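You operate a simulated robot arm through the tools that you are given. There is no shell and no other tool.

You run a simulated robot arm. Do the job below in one go: nothing can be reset, and whatever is moved stays where it is left.

## Task
Finish the half-pressed tile, set it on the turntable and lock the turntable.
Fine: push the slide back in.
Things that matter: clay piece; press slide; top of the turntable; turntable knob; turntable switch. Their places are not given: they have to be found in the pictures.

Only the result counts: the job must be done as asked and must still hold three seconds after the hand-in. Knocking over, shifting, dropping, spilling or breaking anything else fails it.

## Robot
A 7-joint arm with a two-finger parallel gripper, fixed in place. Base frame: the origin is at the foot of the arm, x ahead of it, y to its left, z up; the work surface is at about z = 720. Lengths are in mm, angles in degrees, forces in N, time in s.
With the tool pointing down near the work surface it reaches from about 280 to 680 mm from the base axis. Its first joint turns from -66.0 to 66.0 degrees. Payload 1.57 kg.
The tool frame sits at the grasp point between the pads (the TCP): z along the fingers, y along the line on which they close. The tips reach 30 mm beyond it. The gripper opens to 110 mm. The fingers are 24 mm wide and 12 mm thick; the gripper's body (48 by 112 mm) begins 78 mm behind the TCP.
Orientation is that of the tool frame in the base frame, as a unit quaternion [w, x, y, z]. With the fingers straight down and closing along the base's y, the tool's x points along the base's -x, its y along +y and its z along -z.

## Interface
- The arm moves only by the tool send_rows. Its argument "deltas" is a list of rows, each a list of 7 numbers: the turn, a rotation vector about the base's x, y, z in units of 5 degrees (1.0 is 5 degrees), then the shift along the base's x, y, z in units of 20 mm (1.0 is 20 mm), then the closure in counts, from 0 (fully open) to 255 (shut). In form: [[ax, ay, az, dx, dy, dz, fingers], ...]. A call has 1 to 20 rows; each row shifts and turns the commanded pose from where the row before left it. A call with a number of a shift or a turn outside -1 to 1 is refused whole. A row lasts 0.2 s, in which the tool goes at most 50 mm and 8.6 degrees; a call with a longer step from one row to the next is refused whole, and so is a gripper value outside its range. A pose out of reach is approached as far as the arm can. The call stops where the force on the tool passes 40 N (or 10 N more than at its start, if that is more) or the arm is blocked; 0.2 s more then pass. Each finger travels about 108 mm/s and halts on what it meets, pressing with about 36 N; the grip force reading is that of the motor and also rises with nothing between the fingers. The clock runs only during rows and for 0.2 s after the last one: add rows that do not move to give the fingers time. The reply holds the time, the measured pose of the TCP, the force on the tool along the base axes, the opening and the grip force, in the units named above and with some noise, with the torque about the TCP (base axes, N m) and any sound that the robot's microphone picked up.
- Cameras (640 x 400 px; columns grow to the right, rows downward): "scene" is fixed at [188.9, -422, 1402.5]; the picture's right is [0.45, -0.89, 0.00], its down [-0.53, -0.27, -0.80] and it looks along [0.72, 0.36, -0.60] (base axes); focal length 319 px, centre (320, 200). "wrist" rides on the gripper at [70, 16, -141] in the tool frame; the picture's right is [-0.23, 0.97, 0.00], its down [-0.86, -0.20, -0.48] and it looks along [-0.47, -0.11, 0.88] (tool axes); focal length 222 px, centre (320, 200).
- capture(camera): a new picture of that camera. No time passes.
- probe_pixels(camera, pixels): there is no depth. For up to 12 entries [column, row, z] of the newest picture of that camera ("zoom" is the newest enlarged one), the place [x, y] in the base frame at which the ray of that pixel passes the height z, good to about 2 mm. No time passes.
- inspect(camera, box): a new picture of the part [left, top, right, bottom] of that camera's present view, enlarged. No time passes.
- close_job(): hands the job in; it is judged then, once.

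Open the gripper and draw the arm clear of the work before you hand the job in, unless the task says otherwise.

The tools are called as a command line: name --pt "numbers of a row" for each row, then --argument value for the rest, lists and objects as JSON in quotes. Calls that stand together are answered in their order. send_rows: Moves the arm, as the interface text tells. Its arguments: {"type":"object","properties":{"deltas":{"type":"array","items":{"type":"array","items":{"type":"number"}}}},"required":["deltas"]} The other tools are called the same way: capture (camera) takes a picture; probe_pixels (camera, pixels) gives the place at which the rays of pixels pass given heights; inspect (camera, box) takes an enlarged picture of a part of a camera's view; close_job () hands the job in.

At the start:

```text
clock: 0.0
tcp_pos: [478.5, -100.3, 1157.1]
tool_rot: [0.0, 0.0, 1.0, 0.0]
ft_force: [-0.5, -0.1, 1.0]
moment: [0.02, -0.02, 0.0]
finger_gap: 109.9
finger_force: 0.0
```

scene: 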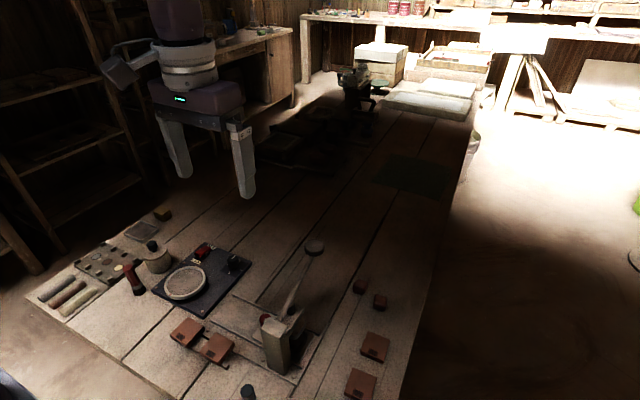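
wrist: 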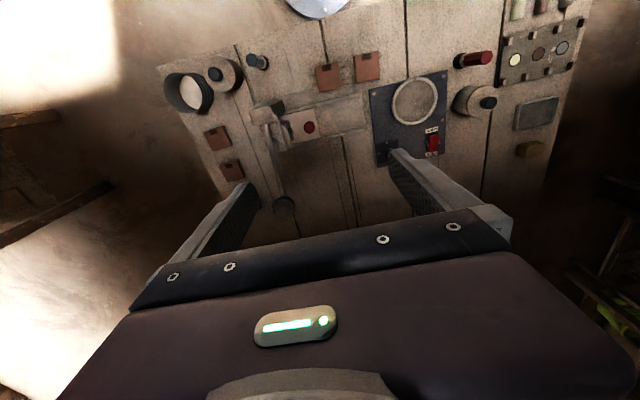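

The pictures show a press around scene (285,340), a turntable around (185,283) and several tile-like pieces. I'll enlarge these areas to find out what is what.

inspect --camera "scene" --box '[140, 220, 420, 400]'

inspect --camera "wrist" --box '[150, 30, 400, 220]'

inspect --camera "wrist" --box '[350, 0, 600, 190]'

```text
2.22 times, centred on (280, 310) of scene
```

zoom: 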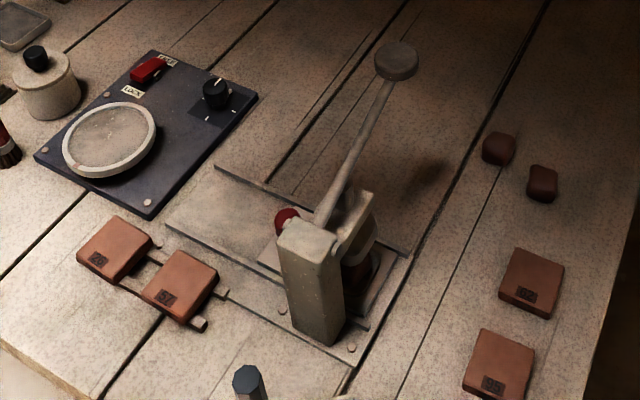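

```text
2.11 times, centred on (275, 125) of wrist
```

zoom: 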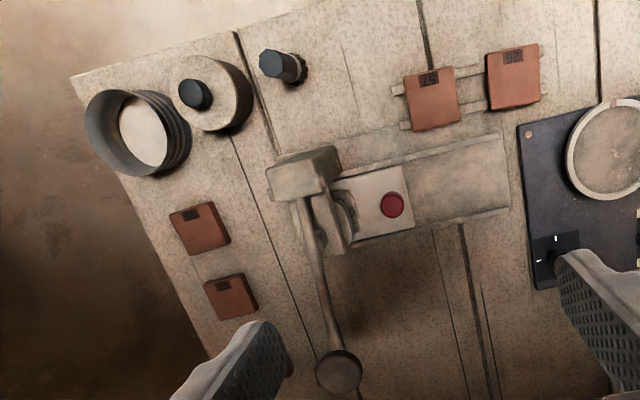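

```text
2.11 times, centred on (475, 95) of wrist
```

zoom: 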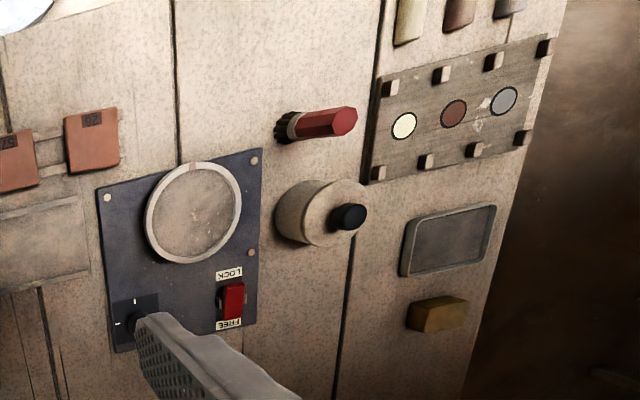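

I can see a press with a lever, its slide track with a red knob, a turntable board with a black knob and a red rocker switch (LOCK/FREE). I'll probe the approximate positions.

probe_pixels --camera "scene" --pixels '[[264.7, 318, 750], [314.6, 248, 950], [314.6, 248, 850], [185.5, 283, 740], [202.6, 251.5, 740], [233, 261.4, 745], [272, 372, 720], [360, 286, 730], [380, 302, 730], [374, 346, 725], [362, 384, 725]]'

probe_pixels --camera "wrist" --pixels '[[309, 127, 740], [284, 206, 850], [284, 206, 900], [416, 102, 740], [432, 144, 740], [391, 150, 740], [265, 108, 850], [328, 76, 730], [367, 66, 730], [284, 206, 800]]'

```text
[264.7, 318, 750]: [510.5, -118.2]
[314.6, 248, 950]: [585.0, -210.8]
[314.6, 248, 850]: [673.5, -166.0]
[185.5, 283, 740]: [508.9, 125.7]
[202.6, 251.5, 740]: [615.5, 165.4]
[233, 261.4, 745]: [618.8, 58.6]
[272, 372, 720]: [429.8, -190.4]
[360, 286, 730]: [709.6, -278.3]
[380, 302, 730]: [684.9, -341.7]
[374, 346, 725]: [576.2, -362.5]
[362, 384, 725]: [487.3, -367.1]
```

```text
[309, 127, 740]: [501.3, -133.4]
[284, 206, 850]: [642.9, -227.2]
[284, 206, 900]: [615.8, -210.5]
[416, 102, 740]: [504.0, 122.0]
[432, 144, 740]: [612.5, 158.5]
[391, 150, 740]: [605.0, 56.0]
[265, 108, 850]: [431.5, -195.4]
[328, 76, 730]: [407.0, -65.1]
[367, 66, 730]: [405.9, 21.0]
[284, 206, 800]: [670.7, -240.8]
```

The lever end is near (605,-200,925) and the red knob near (505,-125). I'll move the wrist camera closer, to about (340,-120,1000), for a clearer look at the press.

send_rows --pt "0 0 0 -0.9 -0.1 -1 0" --pt "0 0 0 -0.9 -0.1 -1 0" --pt "0 0 0 -0.9 -0.1 -1 0" --pt "0 0 0 -0.9 -0.1 -1 0" --pt "0 0 0 -0.9 -0.1 -1 0" --pt "0 0 0 -0.9 -0.1 -1 0" --pt "0 0 0 -0.9 -0.1 -1 0" --pt "0 0 0 -0.6 -0.1 -0.8 0"

capture --camera "wrist"

inspect --camera "scene" --box '[220, 230, 340, 400]'

```text
clock: 1.8
tcp_pos: [341.2, -116.6, 1000.2]
tool_rot: [0.0, 0.001, 1.0, 0.0]
ft_force: [0.1, -0.1, -0.5]
moment: [-0.01, -0.02, 0.0]
finger_gap: 109.9
finger_force: 0.0
```

```text
taken
```

wrist: 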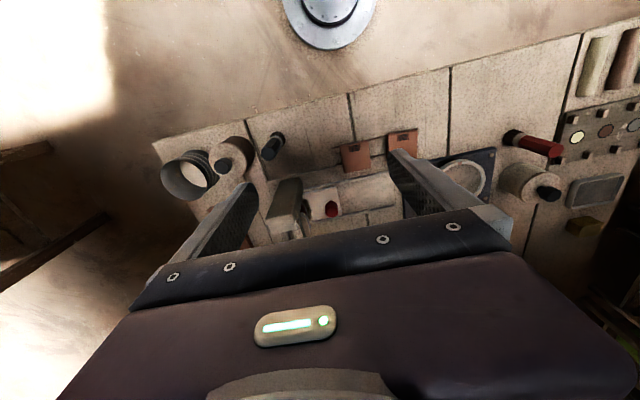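

```text
2.35 times, centred on (280, 315) of scene
```

zoom: 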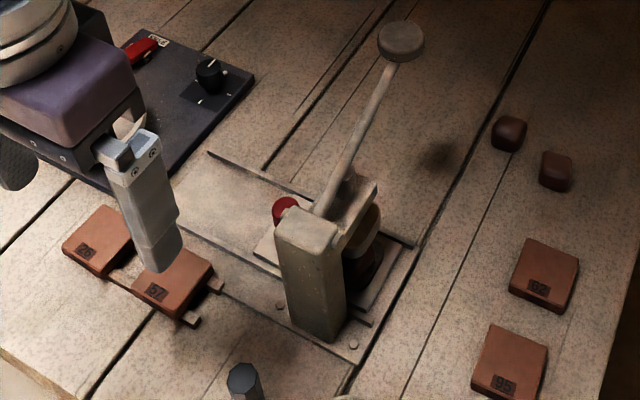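

The wrist view is largely blocked by the gripper here. I'll zoom in more on the press head around scene (285,310) to see the ram, slide and clay.

inspect --camera "scene" --box '[250, 285, 330, 385]'

inspect --camera "wrist" --box '[240, 130, 420, 240]'

```text
4.00 times, centred on (290, 335) of scene
```

zoom: 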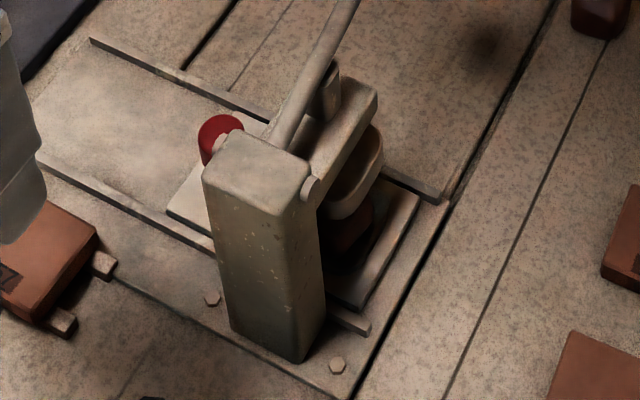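

```text
3.56 times, centred on (330, 185) of wrist
```

zoom: 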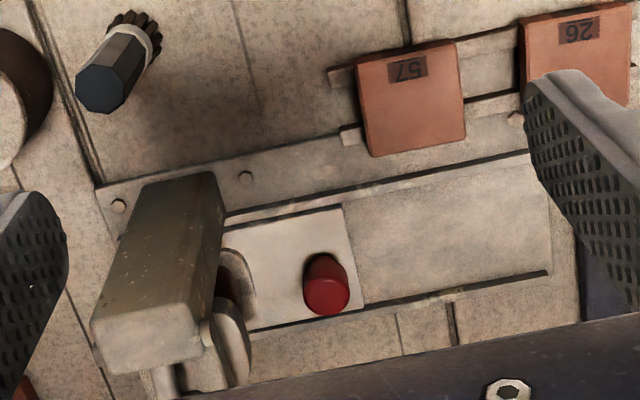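

The slide is already under the press head, with the clay (dark lump) beneath the ram and the red knob at the +y end. Before pressing, I'll look at the turntable board with the wrist camera above it.

send_rows --pt "0 0 0 1 0.9 0 0" --pt "0 0 0 1 0.9 0 0" --pt "0 0 0 1 0.9 0 0" --pt "0 0 0 1 0.9 0 0" --pt "0 0 0 1 0.9 0 0" --pt "0 0 0 1 0.9 0 0" --pt "0 0 0 1 0.9 0 0" --pt "0 0 0 1 0.9 0 0" --pt "0 0 0 1 0.9 0 0" --pt "0 0 0 1 0.9 0 0" --pt "0 0 0 1 0.9 0 0" --pt "0 0 0 1 0.9 0 0" --pt "0 0 0 1 0 0 0"

capture --camera "wrist"

inspect --camera "scene" --box '[240, 250, 340, 390]'

```text
clock: 4.6
tcp_pos: [600.3, 100.8, 1001.2]
tool_rot: [0.0, 0.0, 1.0, 0.0]
ft_force: [0.6, 1.7, -0.7]
moment: [0.03, 0.04, 0.01]
finger_gap: 110.0
finger_force: 0.0
```

```text
taken
```

wrist: 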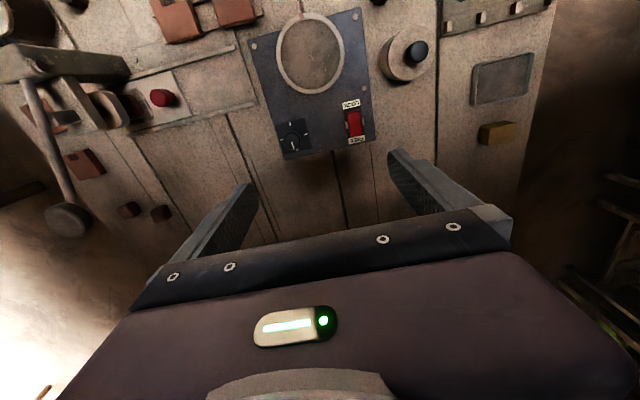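

```text
2.86 times, centred on (290, 320) of scene
```

zoom: 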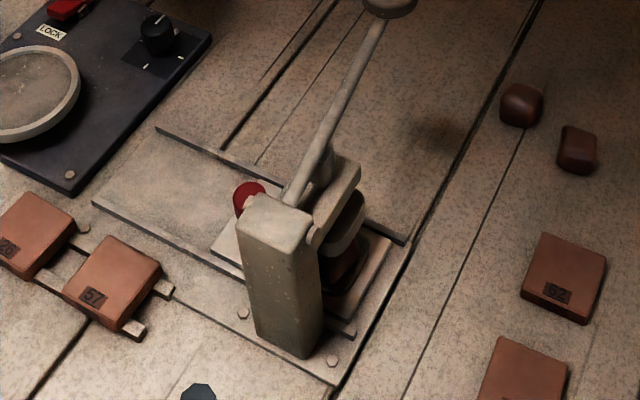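

I'll enlarge the turntable board at wrist (310,90), including the knob at (293,137) and switch at (353,122), and the press at the left of the picture.

inspect --camera "wrist" --box '[240, 90, 400, 180]'

inspect --camera "wrist" --box '[240, 0, 400, 100]'

inspect --camera "wrist" --box '[0, 20, 240, 250]'

```text
4.00 times, centred on (320, 135) of wrist
```

zoom: 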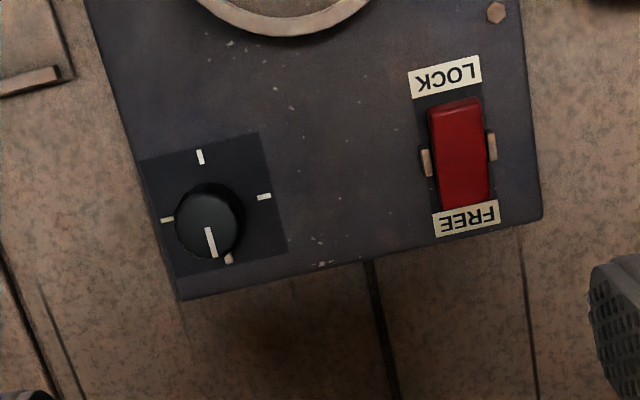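

```text
4.00 times, centred on (320, 50) of wrist
```

zoom: 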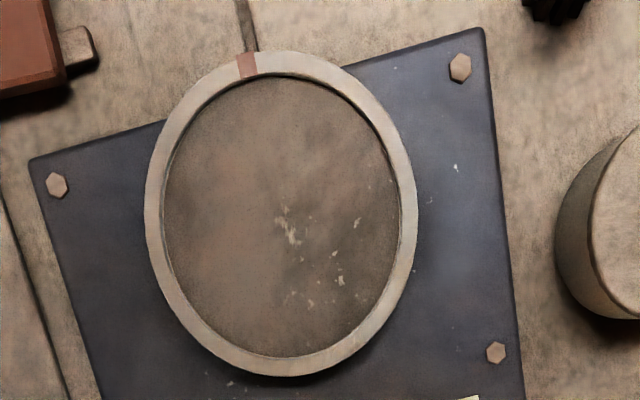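

```text
1.74 times, centred on (120, 135) of wrist
```

zoom: 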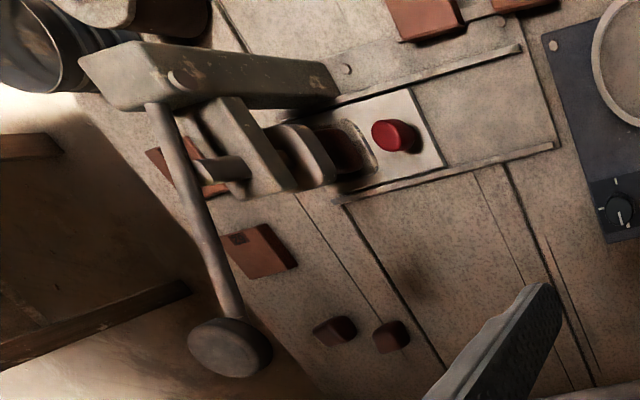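

The switch's LOCK end is toward -x at wrist (351,105) and the FREE end toward +x; the knob at (293,137) points along +x. Now I'll bring the wrist camera lower on the +y side of the press to look under the ram.

send_rows --pt "0 0 0 -0.444 -0.983 -0.783 0" --pt "0 0 0 -0.444 -0.983 -0.783 0" --pt "0 0 0 -0.444 -0.983 -0.783 0" --pt "0 0 0 -0.444 -0.983 -0.783 0" --pt "0 0 0 -0.444 -0.983 -0.783 0" --pt "0 0 0 -0.444 -0.983 -0.783 0" --pt "0 0 0 -0.444 -0.983 -0.783 0" --pt "0 0 0 -0.444 -0.983 -0.783 0" --pt "0 0 0 -0.444 -0.983 -0.783 0"

capture --camera "wrist"

capture --camera "scene"

```text
clock: 6.6
tcp_pos: [516.7, -76.9, 859.4]
tool_rot: [0.0, 0.0, 1.0, 0.001]
ft_force: [-0.2, 0.3, 0.3]
moment: [0.0, 0.0, 0.05]
finger_gap: 109.9
finger_force: 0.0
```

```text
taken
```

wrist: 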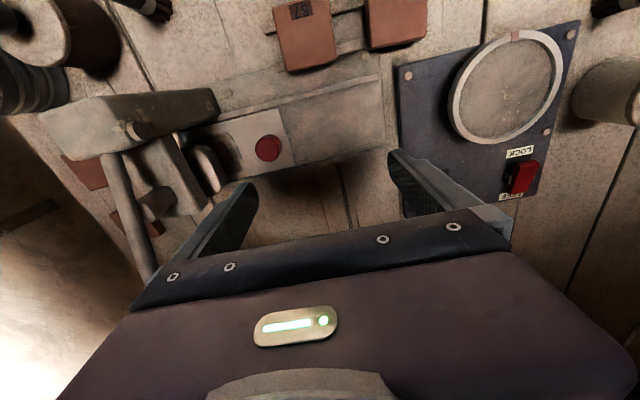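

```text
taken
```

scene: 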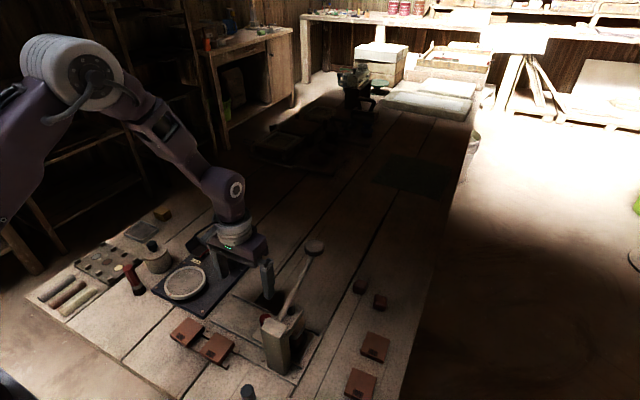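

inspect --camera "wrist" --box '[30, 80, 310, 250]'

inspect --camera "wrist" --box '[380, 10, 600, 220]'

probe_pixels --camera "wrist" --pixels '[[267, 148, 740], [267, 148, 760], [267, 148, 780], [140, 140, 850], [122, 160, 850], [215, 95, 850], [280, 110, 730], [505, 85, 740], [521, 178, 740], [517, 34, 740]]'

```text
2.29 times, centred on (170, 165) of wrist
```

zoom: 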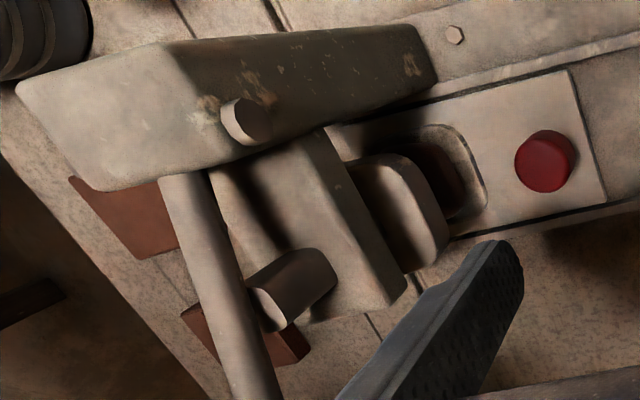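

```text
1.90 times, centred on (490, 115) of wrist
```

zoom: 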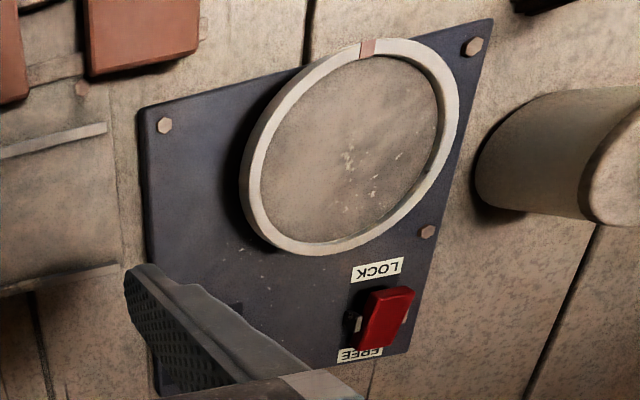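

```text
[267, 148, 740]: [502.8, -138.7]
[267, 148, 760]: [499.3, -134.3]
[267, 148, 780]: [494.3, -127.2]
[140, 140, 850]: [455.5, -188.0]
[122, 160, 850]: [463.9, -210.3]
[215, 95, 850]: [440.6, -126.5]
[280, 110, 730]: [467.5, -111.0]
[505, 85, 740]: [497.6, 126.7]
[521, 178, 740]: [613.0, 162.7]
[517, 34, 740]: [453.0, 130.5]
```

The lever pivots on a pin through the post top; the clay sits in the slide's rounded recess at zoom (440,180). I'll go up, close the fingers, and hover over the lever end to locate it accurately.

send_rows --pt "0 0 0 0 0 1 0" --pt "0 0 0 0 0 1 0" --pt "0 0 0 0 0 1 0" --pt "0 0 0 0 0 1 0" --pt "0 0 0 0 0 1 0" --pt "0 0 0 0 0 1 0" --pt "0 0 0 0 0 1 0" --pt "0 0 0 0 0 1 0" --pt "0 0 0 0.86 -0.98 0 0" --pt "0 0 0 0.86 -0.98 0 0" --pt "0 0 0 0.86 -0.98 0 0" --pt "0 0 0 0.86 -0.98 0 0" --pt "0 0 0 0.86 -0.98 0 0" --pt "0 0 0 0.86 -0.98 0 0"

capture --camera "wrist"

capture --camera "scene"

```text
clock: 9.6
tcp_pos: [624.2, -197.5, 1019.8]
tool_rot: [0.0, 0.0, 1.0, 0.001]
ft_force: [0.3, 0.3, 0.2]
moment: [-0.01, 0.01, -0.01]
finger_gap: 110.2
finger_force: 0.0
```

```text
taken
```

wrist: 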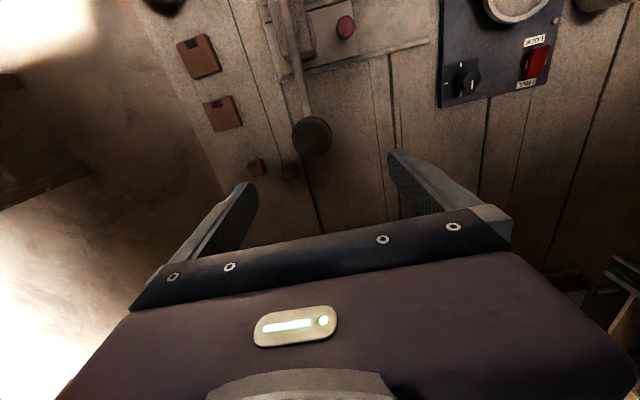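

```text
taken
```

scene: 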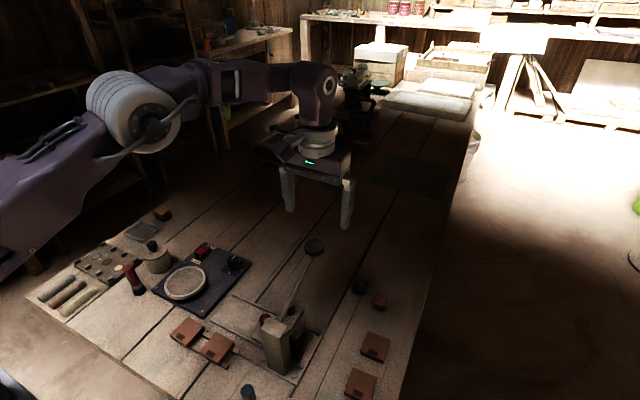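

The lever ball shows at wrist (312,138) and scene (315,248). I'll enlarge and probe both to triangulate it.

probe_pixels --camera "wrist" --pixels '[[312, 138, 860], [312, 138, 880], [312, 138, 900], [312, 138, 920], [312, 138, 940], [285, 20, 850], [298, 80, 880]]'

probe_pixels --camera "scene" --pixels '[[314.6, 248, 860], [314.6, 248, 880], [314.6, 248, 900], [314.6, 248, 920], [314.6, 248, 940]]'

inspect --camera "wrist" --box '[220, 0, 400, 200]'

inspect --camera "scene" --box '[250, 230, 340, 390]'

```text
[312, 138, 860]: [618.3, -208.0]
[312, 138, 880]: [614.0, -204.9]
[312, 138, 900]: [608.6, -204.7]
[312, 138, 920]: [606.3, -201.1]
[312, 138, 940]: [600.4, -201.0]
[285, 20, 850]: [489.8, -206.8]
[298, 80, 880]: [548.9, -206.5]
```

```text
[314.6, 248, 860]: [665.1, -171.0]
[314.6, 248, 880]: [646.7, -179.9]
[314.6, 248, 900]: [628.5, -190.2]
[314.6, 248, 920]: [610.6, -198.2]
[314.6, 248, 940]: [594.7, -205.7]
```

```text
2.00 times, centred on (310, 100) of wrist
```

zoom: 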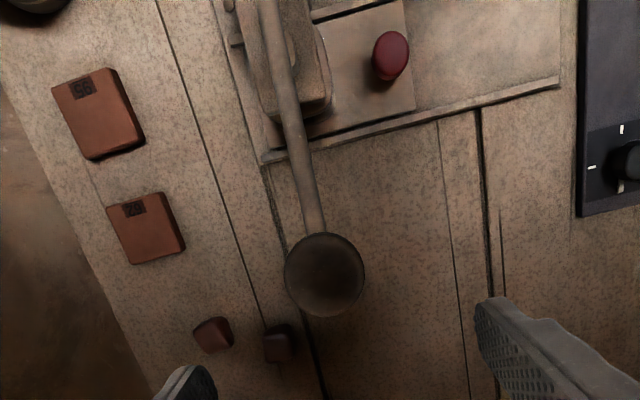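

```text
2.50 times, centred on (295, 310) of scene
```

zoom: 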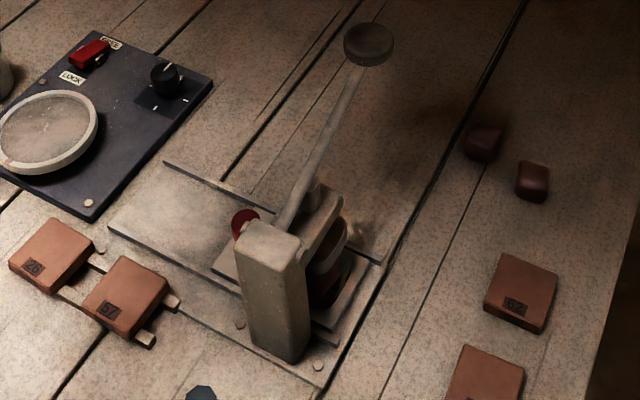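

The lever ball is at about (605,-201,926), roughly 42 mm wide. I'll close the fingers, centre over it and go down to just above its top.

send_rows --pt "0 0 0 -0.6 -0.18 0 255" --pt "0 0 0 0 0 0 255" --pt "0 0 0 0 0 0 255" --pt "0 0 0 0 0 -0.5 255" --pt "0 0 0 0 0 -0.5 255" --pt "0 0 0 0 0 -0.5 255" --pt "0 0 0 0 0 -0.5 255"

capture --camera "scene"

capture --camera "wrist"

```text
clock: 11.2
tcp_pos: [611.2, -197.8, 980.0]
tool_rot: [0.0, -0.001, 1.0, 0.0]
ft_force: [0.0, -0.2, 0.2]
moment: [0.02, 0.0, 0.01]
finger_gap: 0.1
finger_force: 21.3
```

```text
taken
```

scene: 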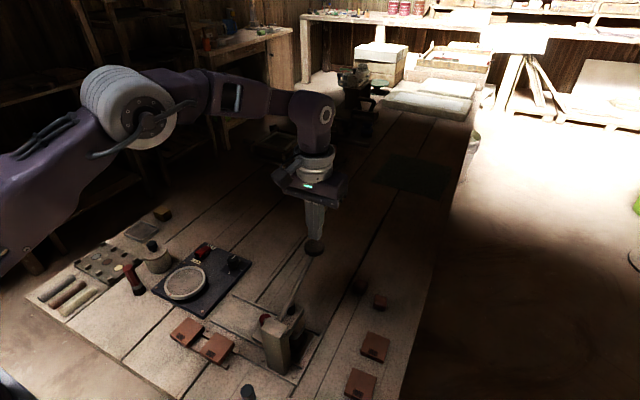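

```text
taken
```

wrist: 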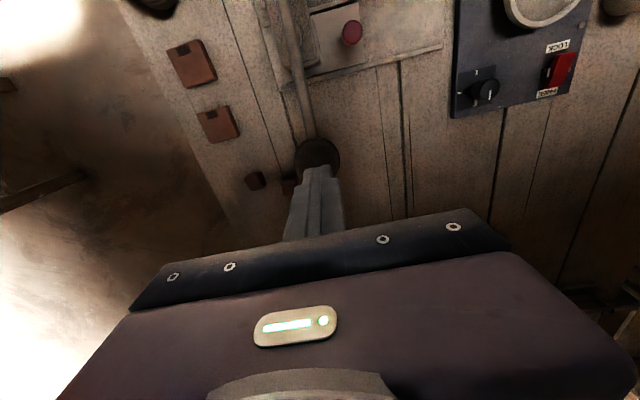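

The closed fingertips are right over the ball (wrist (318,160)). I'll press down in small steps and watch the force.

send_rows --pt "0 0 0 -0.1 -0.15 -0.3 255" --pt "0 0 0 0 0 -0.4 255" --pt "0 0 0 0 0 -0.4 255" --pt "0 0 0 0 0 -0.4 255" --pt "0 0 0 0 0 -0.4 255"

```text
clock: 12.4
tcp_pos: [609.0, -201.8, 942.9]
tool_rot: [0.0, 0.0, 1.0, 0.0]
ft_force: [1.4, 0.1, 1.2]
moment: [0.0, -0.02, -0.04]
finger_gap: 0.0
finger_force: 20.8
```

Force is still tiny with tips at z≈913; I'll look whether the lever is moving or the tips are beside the ball.

inspect --camera "scene" --box '[260, 180, 380, 380]'

capture --camera "wrist"

```text
2.00 times, centred on (320, 280) of scene
```

zoom: 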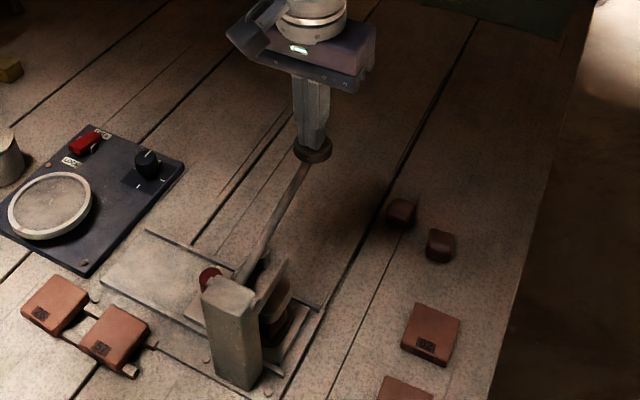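

```text
taken
```

wrist: 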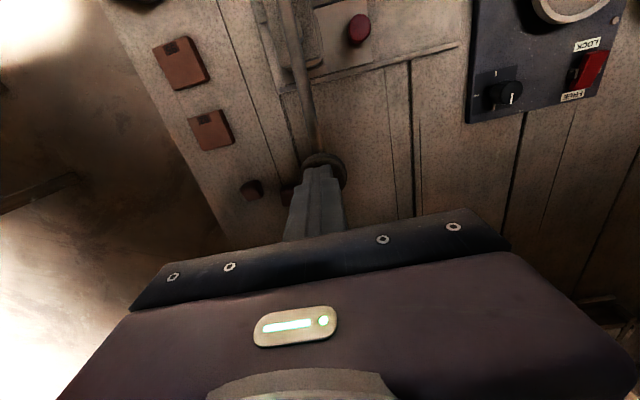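

The ball is following under the tips with little resistance. I'll keep pressing down along the lever's arc.

send_rows --pt "0 0 0 0.12 0 -0.5 255" --pt "0 0 0 0.12 0 -0.5 255" --pt "0 0 0 0.1 0 -0.5 255" --pt "0 0 0 0.05 0 -0.5 255" --pt "0 0 0 0 0 -0.5 255"

inspect --camera "scene" --box '[260, 180, 380, 380]'

```text
clock: 13.6
tcp_pos: [618.4, -201.7, 892.5]
tool_rot: [0.0, -0.001, 1.0, 0.0]
ft_force: [2.5, -1.7, 1.7]
moment: [-0.04, -0.05, 0.01]
finger_gap: 0.0
finger_force: 20.9
```

```text
2.00 times, centred on (320, 280) of scene
```

zoom: 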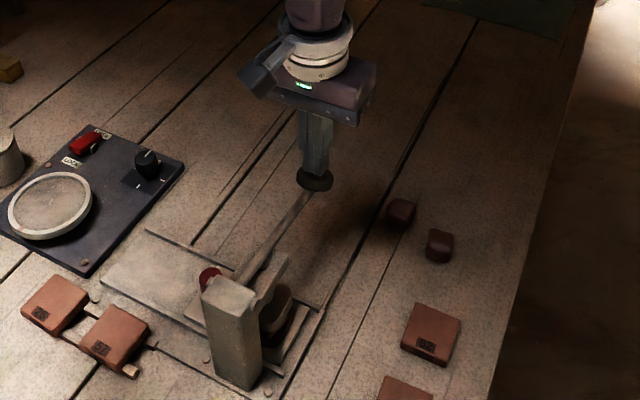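

The lever has come down to about z=862 at the tips with only ~2 N resistance. I'll keep going down.

send_rows --pt "0 0 0 0 0 -0.4 255" --pt "0 0 0 0 0 -0.4 255" --pt "0 0 0 0 0 -0.4 255" --pt "0 0 0 -0.05 0 -0.4 255" --pt "0 0 0 -0.05 0 -0.4 255"

inspect --camera "scene" --box '[250, 230, 350, 390]'

```text
clock: 14.9
tcp_pos: [618.8, -202.1, 857.9]
tool_rot: [0.007, -0.002, 1.0, -0.003]
ft_force: [3.9, -0.2, 12.8]
moment: [0.0, 0.0, -0.03]
finger_gap: 0.0
finger_force: 21.2
stopped in row 5: the force on the tool passed its limit at 44 N (the readings are from after the stop); the commanded pose is now the measured one
```

```text
2.50 times, centred on (300, 310) of scene
```

zoom: 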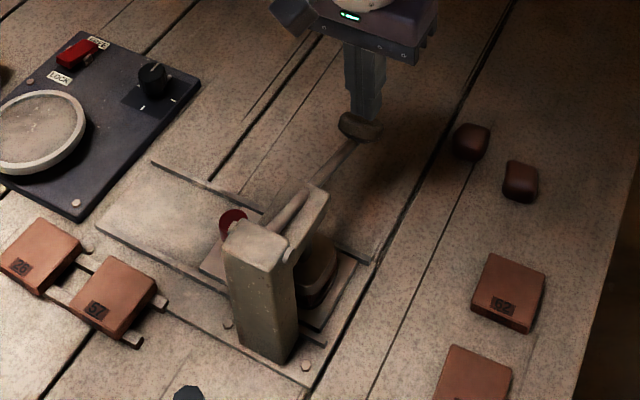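

The force shot past 44 N at tip z≈828: the ram has met the clay or its stop. I'll push a bit more in small steps and hold to see whether it goes lower or gives a sound.

send_rows --pt "0 0 0 0 0 -0.1 255" --pt "0 0 0 0 0 -0.1 255" --pt "0 0 0 0 0 0 255" --pt "0 0 0 0 0 -0.1 255" --pt "0 0 0 0 0 0 255" --pt "0 0 0 0 0 -0.1 255" --pt "0 0 0 0 0 0 255"

inspect --camera "scene" --box '[260, 280, 330, 380]'

```text
clock: 15.5
tcp_pos: [620.3, -201.9, 855.7]
tool_rot: [0.01, -0.001, 1.0, -0.003]
ft_force: [4.9, 0.4, 12.4]
moment: [-0.01, -0.03, -0.05]
finger_gap: 0.0
finger_force: 21.5
stopped in row 3: the force on the tool passed its limit at 41 N (the readings are from after the stop); the commanded pose is now the measured one
```

```text
4.00 times, centred on (295, 330) of scene
```

zoom: 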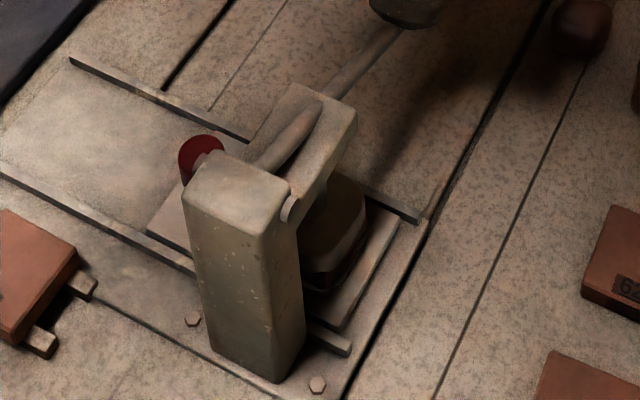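

It yielded about 2 mm under 41 N. I'll press again the same way to see whether it keeps yielding or has reached a hard stop.

send_rows --pt "0 0 0 0 0 -0.08 255" --pt "0 0 0 0 0 0 255" --pt "0 0 0 0 0 0 255" --pt "0 0 0 0 0 0 255" --pt "0 0 0 0 0 0 255"

```text
clock: 16.7
tcp_pos: [619.8, -202.3, 854.1]
tool_rot: [0.01, -0.001, 1.0, -0.004]
ft_force: [16.6, -2.3, 24.6]
moment: [-0.08, -0.27, 0.03]
finger_gap: 0.0
finger_force: 21.1
```

Reading 24.6 N up and 16.6 N along x, with 1.6 mm more travel. I'll keep pressing in small steps, easing slightly back in x along the arc.

send_rows --pt "0 0 0 0 0 -0.05 255" --pt "0 0 0 0 0 0 255" --pt "0 0 0 0 0 -0.04 255" --pt "0 0 0 0 0 0 255" --pt "0 0 0 0 0 0 255"

inspect --camera "scene" --box '[270, 220, 350, 380]'

```text
clock: 17.4
tcp_pos: [622.0, -202.2, 854.3]
tool_rot: [0.012, -0.001, 1.0, -0.004]
ft_force: [3.8, 0.8, 11.8]
moment: [0.04, 0.02, -0.03]
finger_gap: 0.0
finger_force: 21.4
stopped in row 3: the force on the tool passed its limit at 41 N (the readings are from after the stop); the commanded pose is now the measured one
```

```text
2.50 times, centred on (310, 300) of scene
```

zoom: 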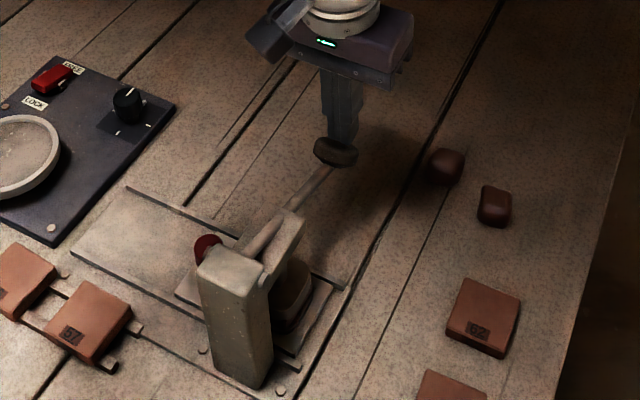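

z no longer changes (854.3) at 41 N, so the ram seems to be at its stop. I'll back off upward 30 mm and see whether the lever stays or springs back.

send_rows --pt "0 0 0 -0.2 0 0.5 255" --pt "0 0 0 -0.2 0 0.5 255" --pt "0 0 0 0 0 0.5 255" --pt "0 0 0 0 0 0 255"

inspect --camera "scene" --box '[270, 220, 350, 380]'

capture --camera "wrist"

```text
clock: 18.4
tcp_pos: [612.7, -202.3, 882.7]
tool_rot: [0.009, -0.001, 1.0, -0.003]
ft_force: [-1.4, 0.0, 0.9]
moment: [0.01, 0.09, 0.01]
finger_gap: 0.1
finger_force: 21.2
```

```text
2.50 times, centred on (310, 300) of scene
```

zoom: 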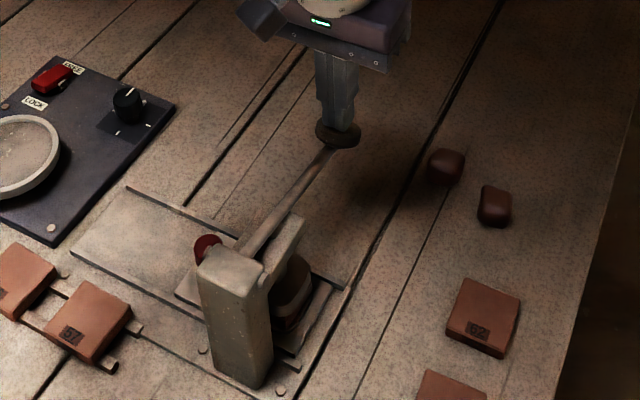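

```text
taken
```

wrist: 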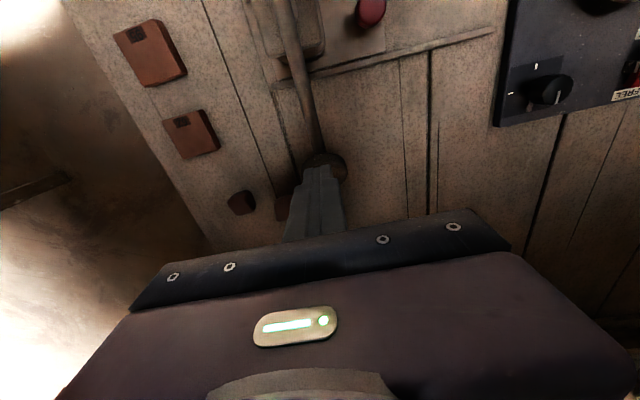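

The lever springs back up following the fingers. I'll press once more, straightening the tool, to confirm the stop depth and hold it briefly.

send_rows --pt "0.07 0.2 0 0 0 -0.4 255" --pt "0 0 0 0 0 -0.4 255" --pt "0 0 0 0 0 -0.3 255" --pt "0 0 0 0 0 -0.1 255" --pt "0 0 0 0 0 -0.1 255" --pt "0 0 0 0 0 0 255" --pt "0 0 0 0 0 -0.1 255" --pt "0 0 0 0 0 0 255" --pt "0 0 0 0 0 -0.1 255" --pt "0 0 0 0 0 0 255" --pt "0 0 0 0 0 0 255"

inspect --camera "scene" --box '[260, 280, 330, 380]'

```text
clock: 19.6
tcp_pos: [612.0, -203.0, 860.8]
tool_rot: [0.0, -0.001, 1.0, -0.001]
ft_force: [-8.0, 3.3, 17.6]
moment: [0.18, 0.43, -0.06]
finger_gap: 0.0
finger_force: 21.0
stopped in row 6: the force on the tool passed its limit at 44 N (the readings are from after the stop); the commanded pose is now the measured one
```

```text
4.00 times, centred on (295, 330) of scene
```

zoom: 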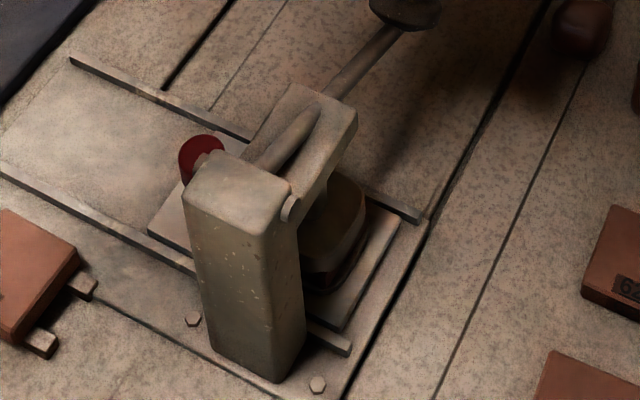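

The press stops at the same place again (lever picture unchanged), so the pressing is finished. Now I raise the fingers slowly so the lever returns gently, up to well above it.

send_rows --pt "0 0 0 0 0 0.5 255" --pt "0 0 0 0 0 0.5 255" --pt "0 0 0 0 0 0.5 255" --pt "0 0 0 0 0 0.5 255" --pt "0 0 0 0 0 0.5 255" --pt "0 0 0 0 0 0.5 255" --pt "0 0 0 0 0 0.5 255" --pt "0 0 0 0 0 0.5 255" --pt "0 0 0 0 0 0.5 255" --pt "0 0 0 0 0 0.5 255" --pt "0 0 0 0 0 0.5 255" --pt "0 0 0 0 0 0.5 255" --pt "0 0 0 0 0 0.5 255" --pt "0 0 0 0 0 0.5 255" --pt "0 0 0 0 0 0.5 255"

capture --camera "wrist"

inspect --camera "scene" --box '[250, 230, 340, 390]'

```text
clock: 22.9
tcp_pos: [612.7, -203.9, 1010.5]
tool_rot: [0.0, -0.001, 1.0, 0.0]
ft_force: [0.3, -0.2, -0.4]
moment: [-0.05, 0.01, -0.02]
finger_gap: 0.0
finger_force: 21.5
```

```text
taken
```

wrist: 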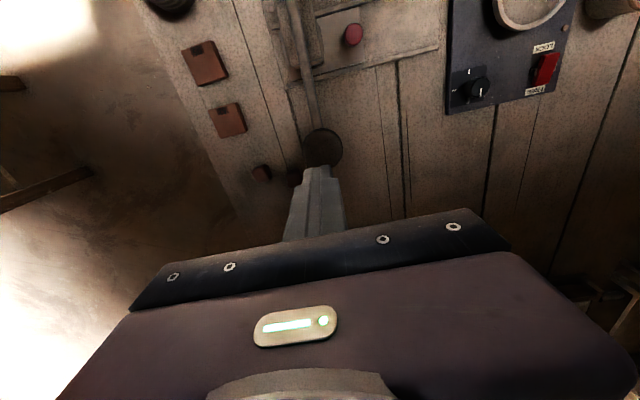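

```text
2.50 times, centred on (295, 310) of scene
```

zoom: 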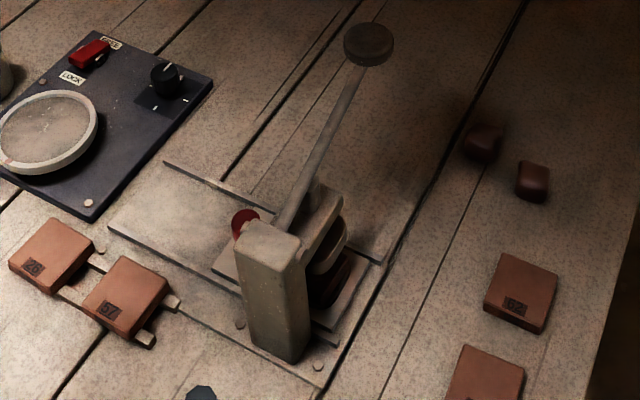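

The lever is back up and the clay is under the ram. Next I'll turn the gripper -90° about z (camera toward +y, fingers closing along x) while moving at z≈1010 to above the red knob near (498,-129).

send_rows --pt "0 0 -1 -0.318 0.208 0 116" --pt "0 0 -1 -0.318 0.208 0 116" --pt "0 0 -1 -0.318 0.208 0 116" --pt "0 0 -1 -0.318 0.208 0 116" --pt "0 0 -1 -0.318 0.208 0 116" --pt "0 0 -1 -0.318 0.208 0 116" --pt "0 0 -1 -0.318 0.208 0 116" --pt "0 0 -1 -0.318 0.208 0 116" --pt "0 0 -1 -0.318 0.208 0 116" --pt "0 0 -1 -0.318 0.208 0 116" --pt "0 0 -1 -0.318 0.208 0 116" --pt "0 0 -1 -0.318 0.208 0 116" --pt "0 0 -1 -0.318 0.208 0 116" --pt "0 0 -1 -0.318 0.208 0 116" --pt "0 0 -1 -0.318 0.208 0 116" --pt "0 0 -1 -0.318 0.208 0 116" --pt "0 0 -1 -0.318 0.208 0 116" --pt "0 0 -1 -0.318 0.208 0 116"

capture --camera "wrist"

capture --camera "scene"

```text
clock: 26.6
tcp_pos: [496.2, -126.7, 1009.6]
tool_rot: [0.0, 0.707, 0.707, -0.001]
ft_force: [0.2, 0.5, 0.2]
moment: [0.0, -0.04, -0.02]
finger_gap: 60.0
finger_force: 0.1
```

```text
taken
```

wrist: 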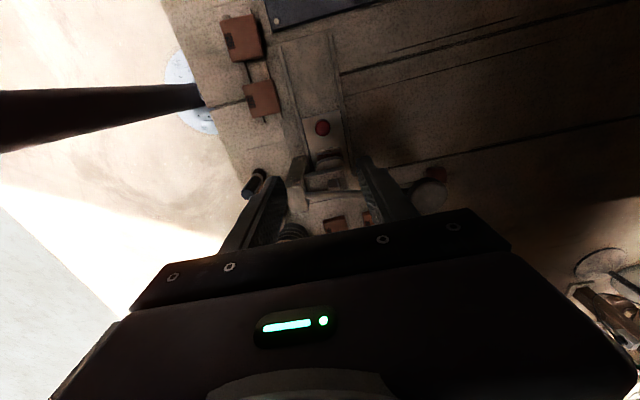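

```text
taken
```

scene: 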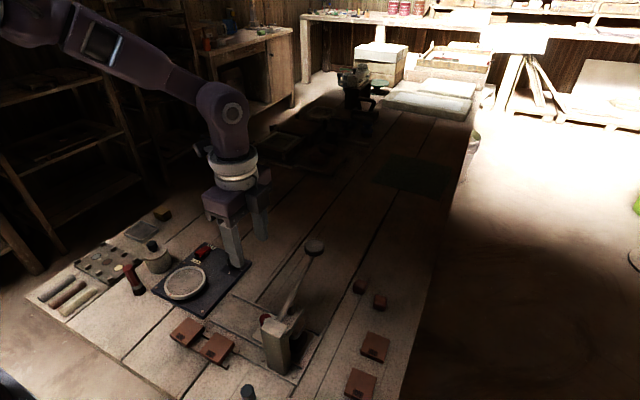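

I'll zoom in on the knob at wrist (322,127) and probe it along with the slide edges.

inspect --camera "wrist" --box '[260, 20, 400, 220]'

probe_pixels --camera "wrist" --pixels '[[322, 127, 740], [322, 127, 760], [322, 127, 780], [302, 117, 738], [342, 113, 738], [329, 155, 740]]'

```text
2.00 times, centred on (330, 120) of wrist
```

zoom: 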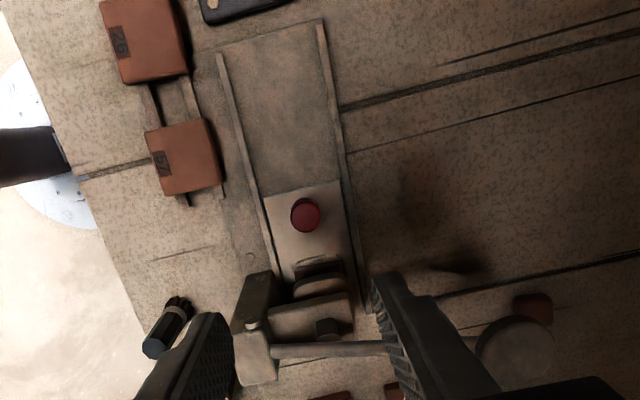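

```text
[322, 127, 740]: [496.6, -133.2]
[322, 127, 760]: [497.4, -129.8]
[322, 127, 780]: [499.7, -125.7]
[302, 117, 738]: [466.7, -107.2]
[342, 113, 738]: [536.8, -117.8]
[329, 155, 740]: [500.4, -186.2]
```

The slide may be slightly rotated about z. I'll probe points along both rails and the slide edges to find its direction.

probe_pixels --camera "wrist" --pixels '[[279, 47.5, 738], [301, 140, 738], [330.5, 32.5, 738], [347.5, 137.5, 738], [322, 127, 770]]'

inspect --camera "wrist" --box '[290, 90, 370, 170]'

```text
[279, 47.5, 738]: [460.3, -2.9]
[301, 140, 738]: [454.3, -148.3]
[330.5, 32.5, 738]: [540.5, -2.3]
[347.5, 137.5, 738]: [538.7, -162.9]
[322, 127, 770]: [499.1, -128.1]
```

```text
5.00 times, centred on (330, 130) of wrist
```

zoom: 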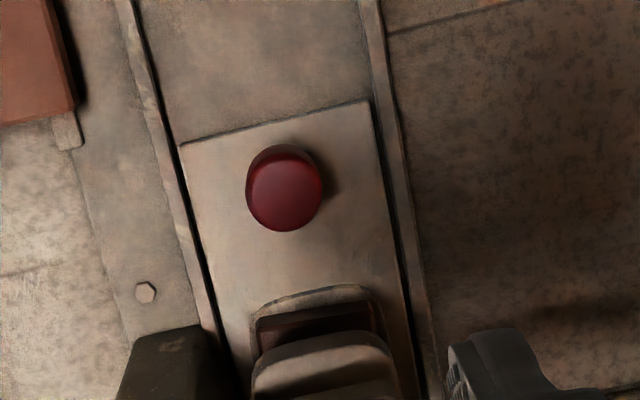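

probe_pixels --camera "zoom" --pixels '[[178, 148, 738], [370, 100, 738], [284, 195, 775], [285, 150, 740], [253, 310, 738], [380, 300, 738], [315, 290, 738], [178, 148, 728], [370, 100, 728]]'

```text
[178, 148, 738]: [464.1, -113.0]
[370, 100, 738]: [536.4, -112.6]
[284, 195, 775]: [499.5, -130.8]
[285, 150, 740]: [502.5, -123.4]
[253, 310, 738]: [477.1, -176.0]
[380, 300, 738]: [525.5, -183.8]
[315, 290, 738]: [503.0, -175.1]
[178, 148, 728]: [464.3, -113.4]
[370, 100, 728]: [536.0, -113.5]
```

The slide is aligned with y (end at y=-113, x 464–536), the knob centre at (500,-130), top ~z 778. I'll descend over it to z≈800 with the fingers open 60 mm, then check.

send_rows --pt "0 0 0 0.1 -0.08 -1 116" --pt "0 0 0 0.09 -0.08 -1 116" --pt "0 0 0 0 0 -1 116" --pt "0 0 0 0 0 -1 116" --pt "0 0 0 0 0 -1 116" --pt "0 0 0 0 0 -1 116" --pt "0 0 0 0 0 -1 116" --pt "0 0 0 0 0 -1 116" --pt "0 0 0 0 0 -1 116" --pt "0 0 0 0 0 -1 116" --pt "0 0 0 0 0 -0.4 116"

capture --camera "wrist"

inspect --camera "scene" --box '[220, 230, 340, 390]'

```text
clock: 29.1
tcp_pos: [500.4, -130.4, 802.1]
tool_rot: [-0.001, 0.706, 0.708, 0.0]
ft_force: [-0.4, 0.6, 0.2]
moment: [0.01, 0.02, 0.06]
finger_gap: 60.1
finger_force: 0.0
```

```text
taken
```

wrist: 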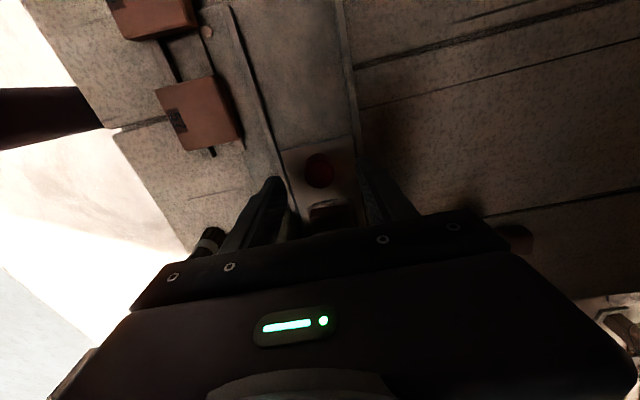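

```text
2.50 times, centred on (280, 310) of scene
```

zoom: 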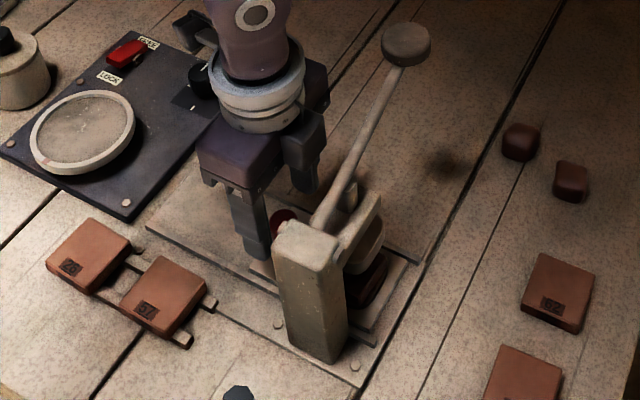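

The knob (wrist (319,169)) lies between the fingers. I'll check its position by probing, then lower to about z=780 and close.

probe_pixels --camera "wrist" --pixels '[[319, 169, 760], [319, 169, 770], [319, 169, 780], [284, 152, 738], [351, 138, 738]]'

inspect --camera "wrist" --box '[270, 110, 390, 250]'

```text
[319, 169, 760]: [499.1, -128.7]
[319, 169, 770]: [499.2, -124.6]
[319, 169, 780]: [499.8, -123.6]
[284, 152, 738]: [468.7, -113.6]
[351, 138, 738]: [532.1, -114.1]
```

```text
2.86 times, centred on (330, 180) of wrist
```

zoom: 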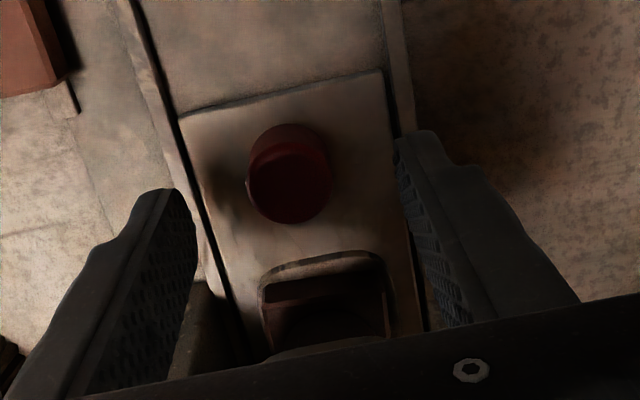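

Knob centre is about (499,-129) with its top near z≈770. Lowering to TCP z≈778 and closing on the knob.

send_rows --pt "0 0 0 0 0.05 -0.6 116" --pt "0 0 0 0 0 -0.6 116" --pt "0 0 0 0 0 0 150" --pt "0 0 0 0 0 0 190" --pt "0 0 0 0 0 0 220" --pt "0 0 0 0 0 0 240" --pt "0 0 0 0 0 0 240"

capture --camera "wrist"

```text
clock: 30.6
tcp_pos: [500.6, -131.2, 777.7]
tool_rot: [-0.001, 0.707, 0.707, 0.0]
ft_force: [-4.2, 0.0, -4.0]
moment: [-0.16, -0.04, -0.04]
finger_gap: 25.8
finger_force: 36.7
```

```text
taken
```

wrist: 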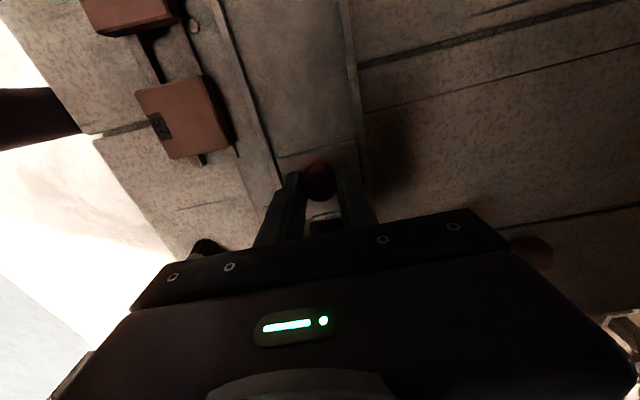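

The knob is gripped (gap 25.8 mm). I'll pull the slide out along +y, 60 mm first.

send_rows --pt "0 0 0 0 0.3 0 240" --pt "0 0 0 0 0.5 0 240" --pt "0 0 0 0 0.6 0 240" --pt "0 0 0 0 0.6 0 240" --pt "0 0 0 0 0.5 0 240" --pt "0 0 0 0 0.5 0 240" --pt "0 0 0 0 0 0 240"

capture --camera "scene"

inspect --camera "scene" --box '[200, 250, 330, 390]'

```text
clock: 32.2
tcp_pos: [499.4, -69.2, 778.4]
tool_rot: [0.0, 0.706, 0.708, -0.001]
ft_force: [-2.7, -0.8, -10.8]
moment: [-0.01, -0.02, -0.12]
finger_gap: 25.6
finger_force: 36.4
```

```text
taken
```

scene: 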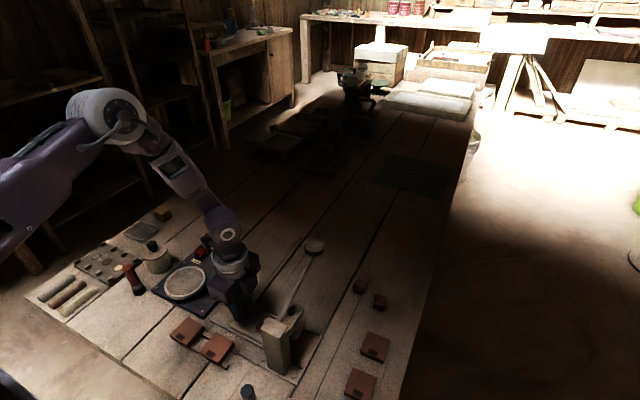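

```text
2.86 times, centred on (265, 320) of scene
```

zoom: 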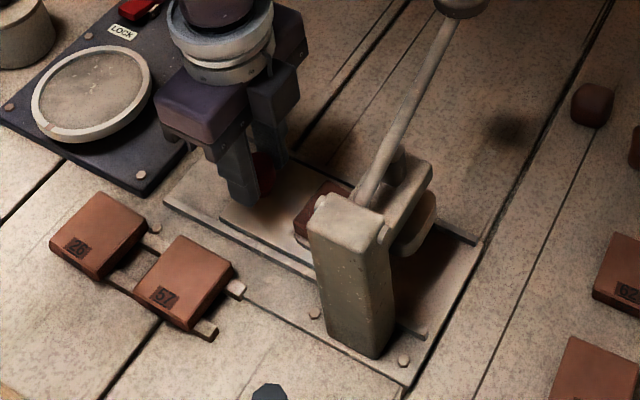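

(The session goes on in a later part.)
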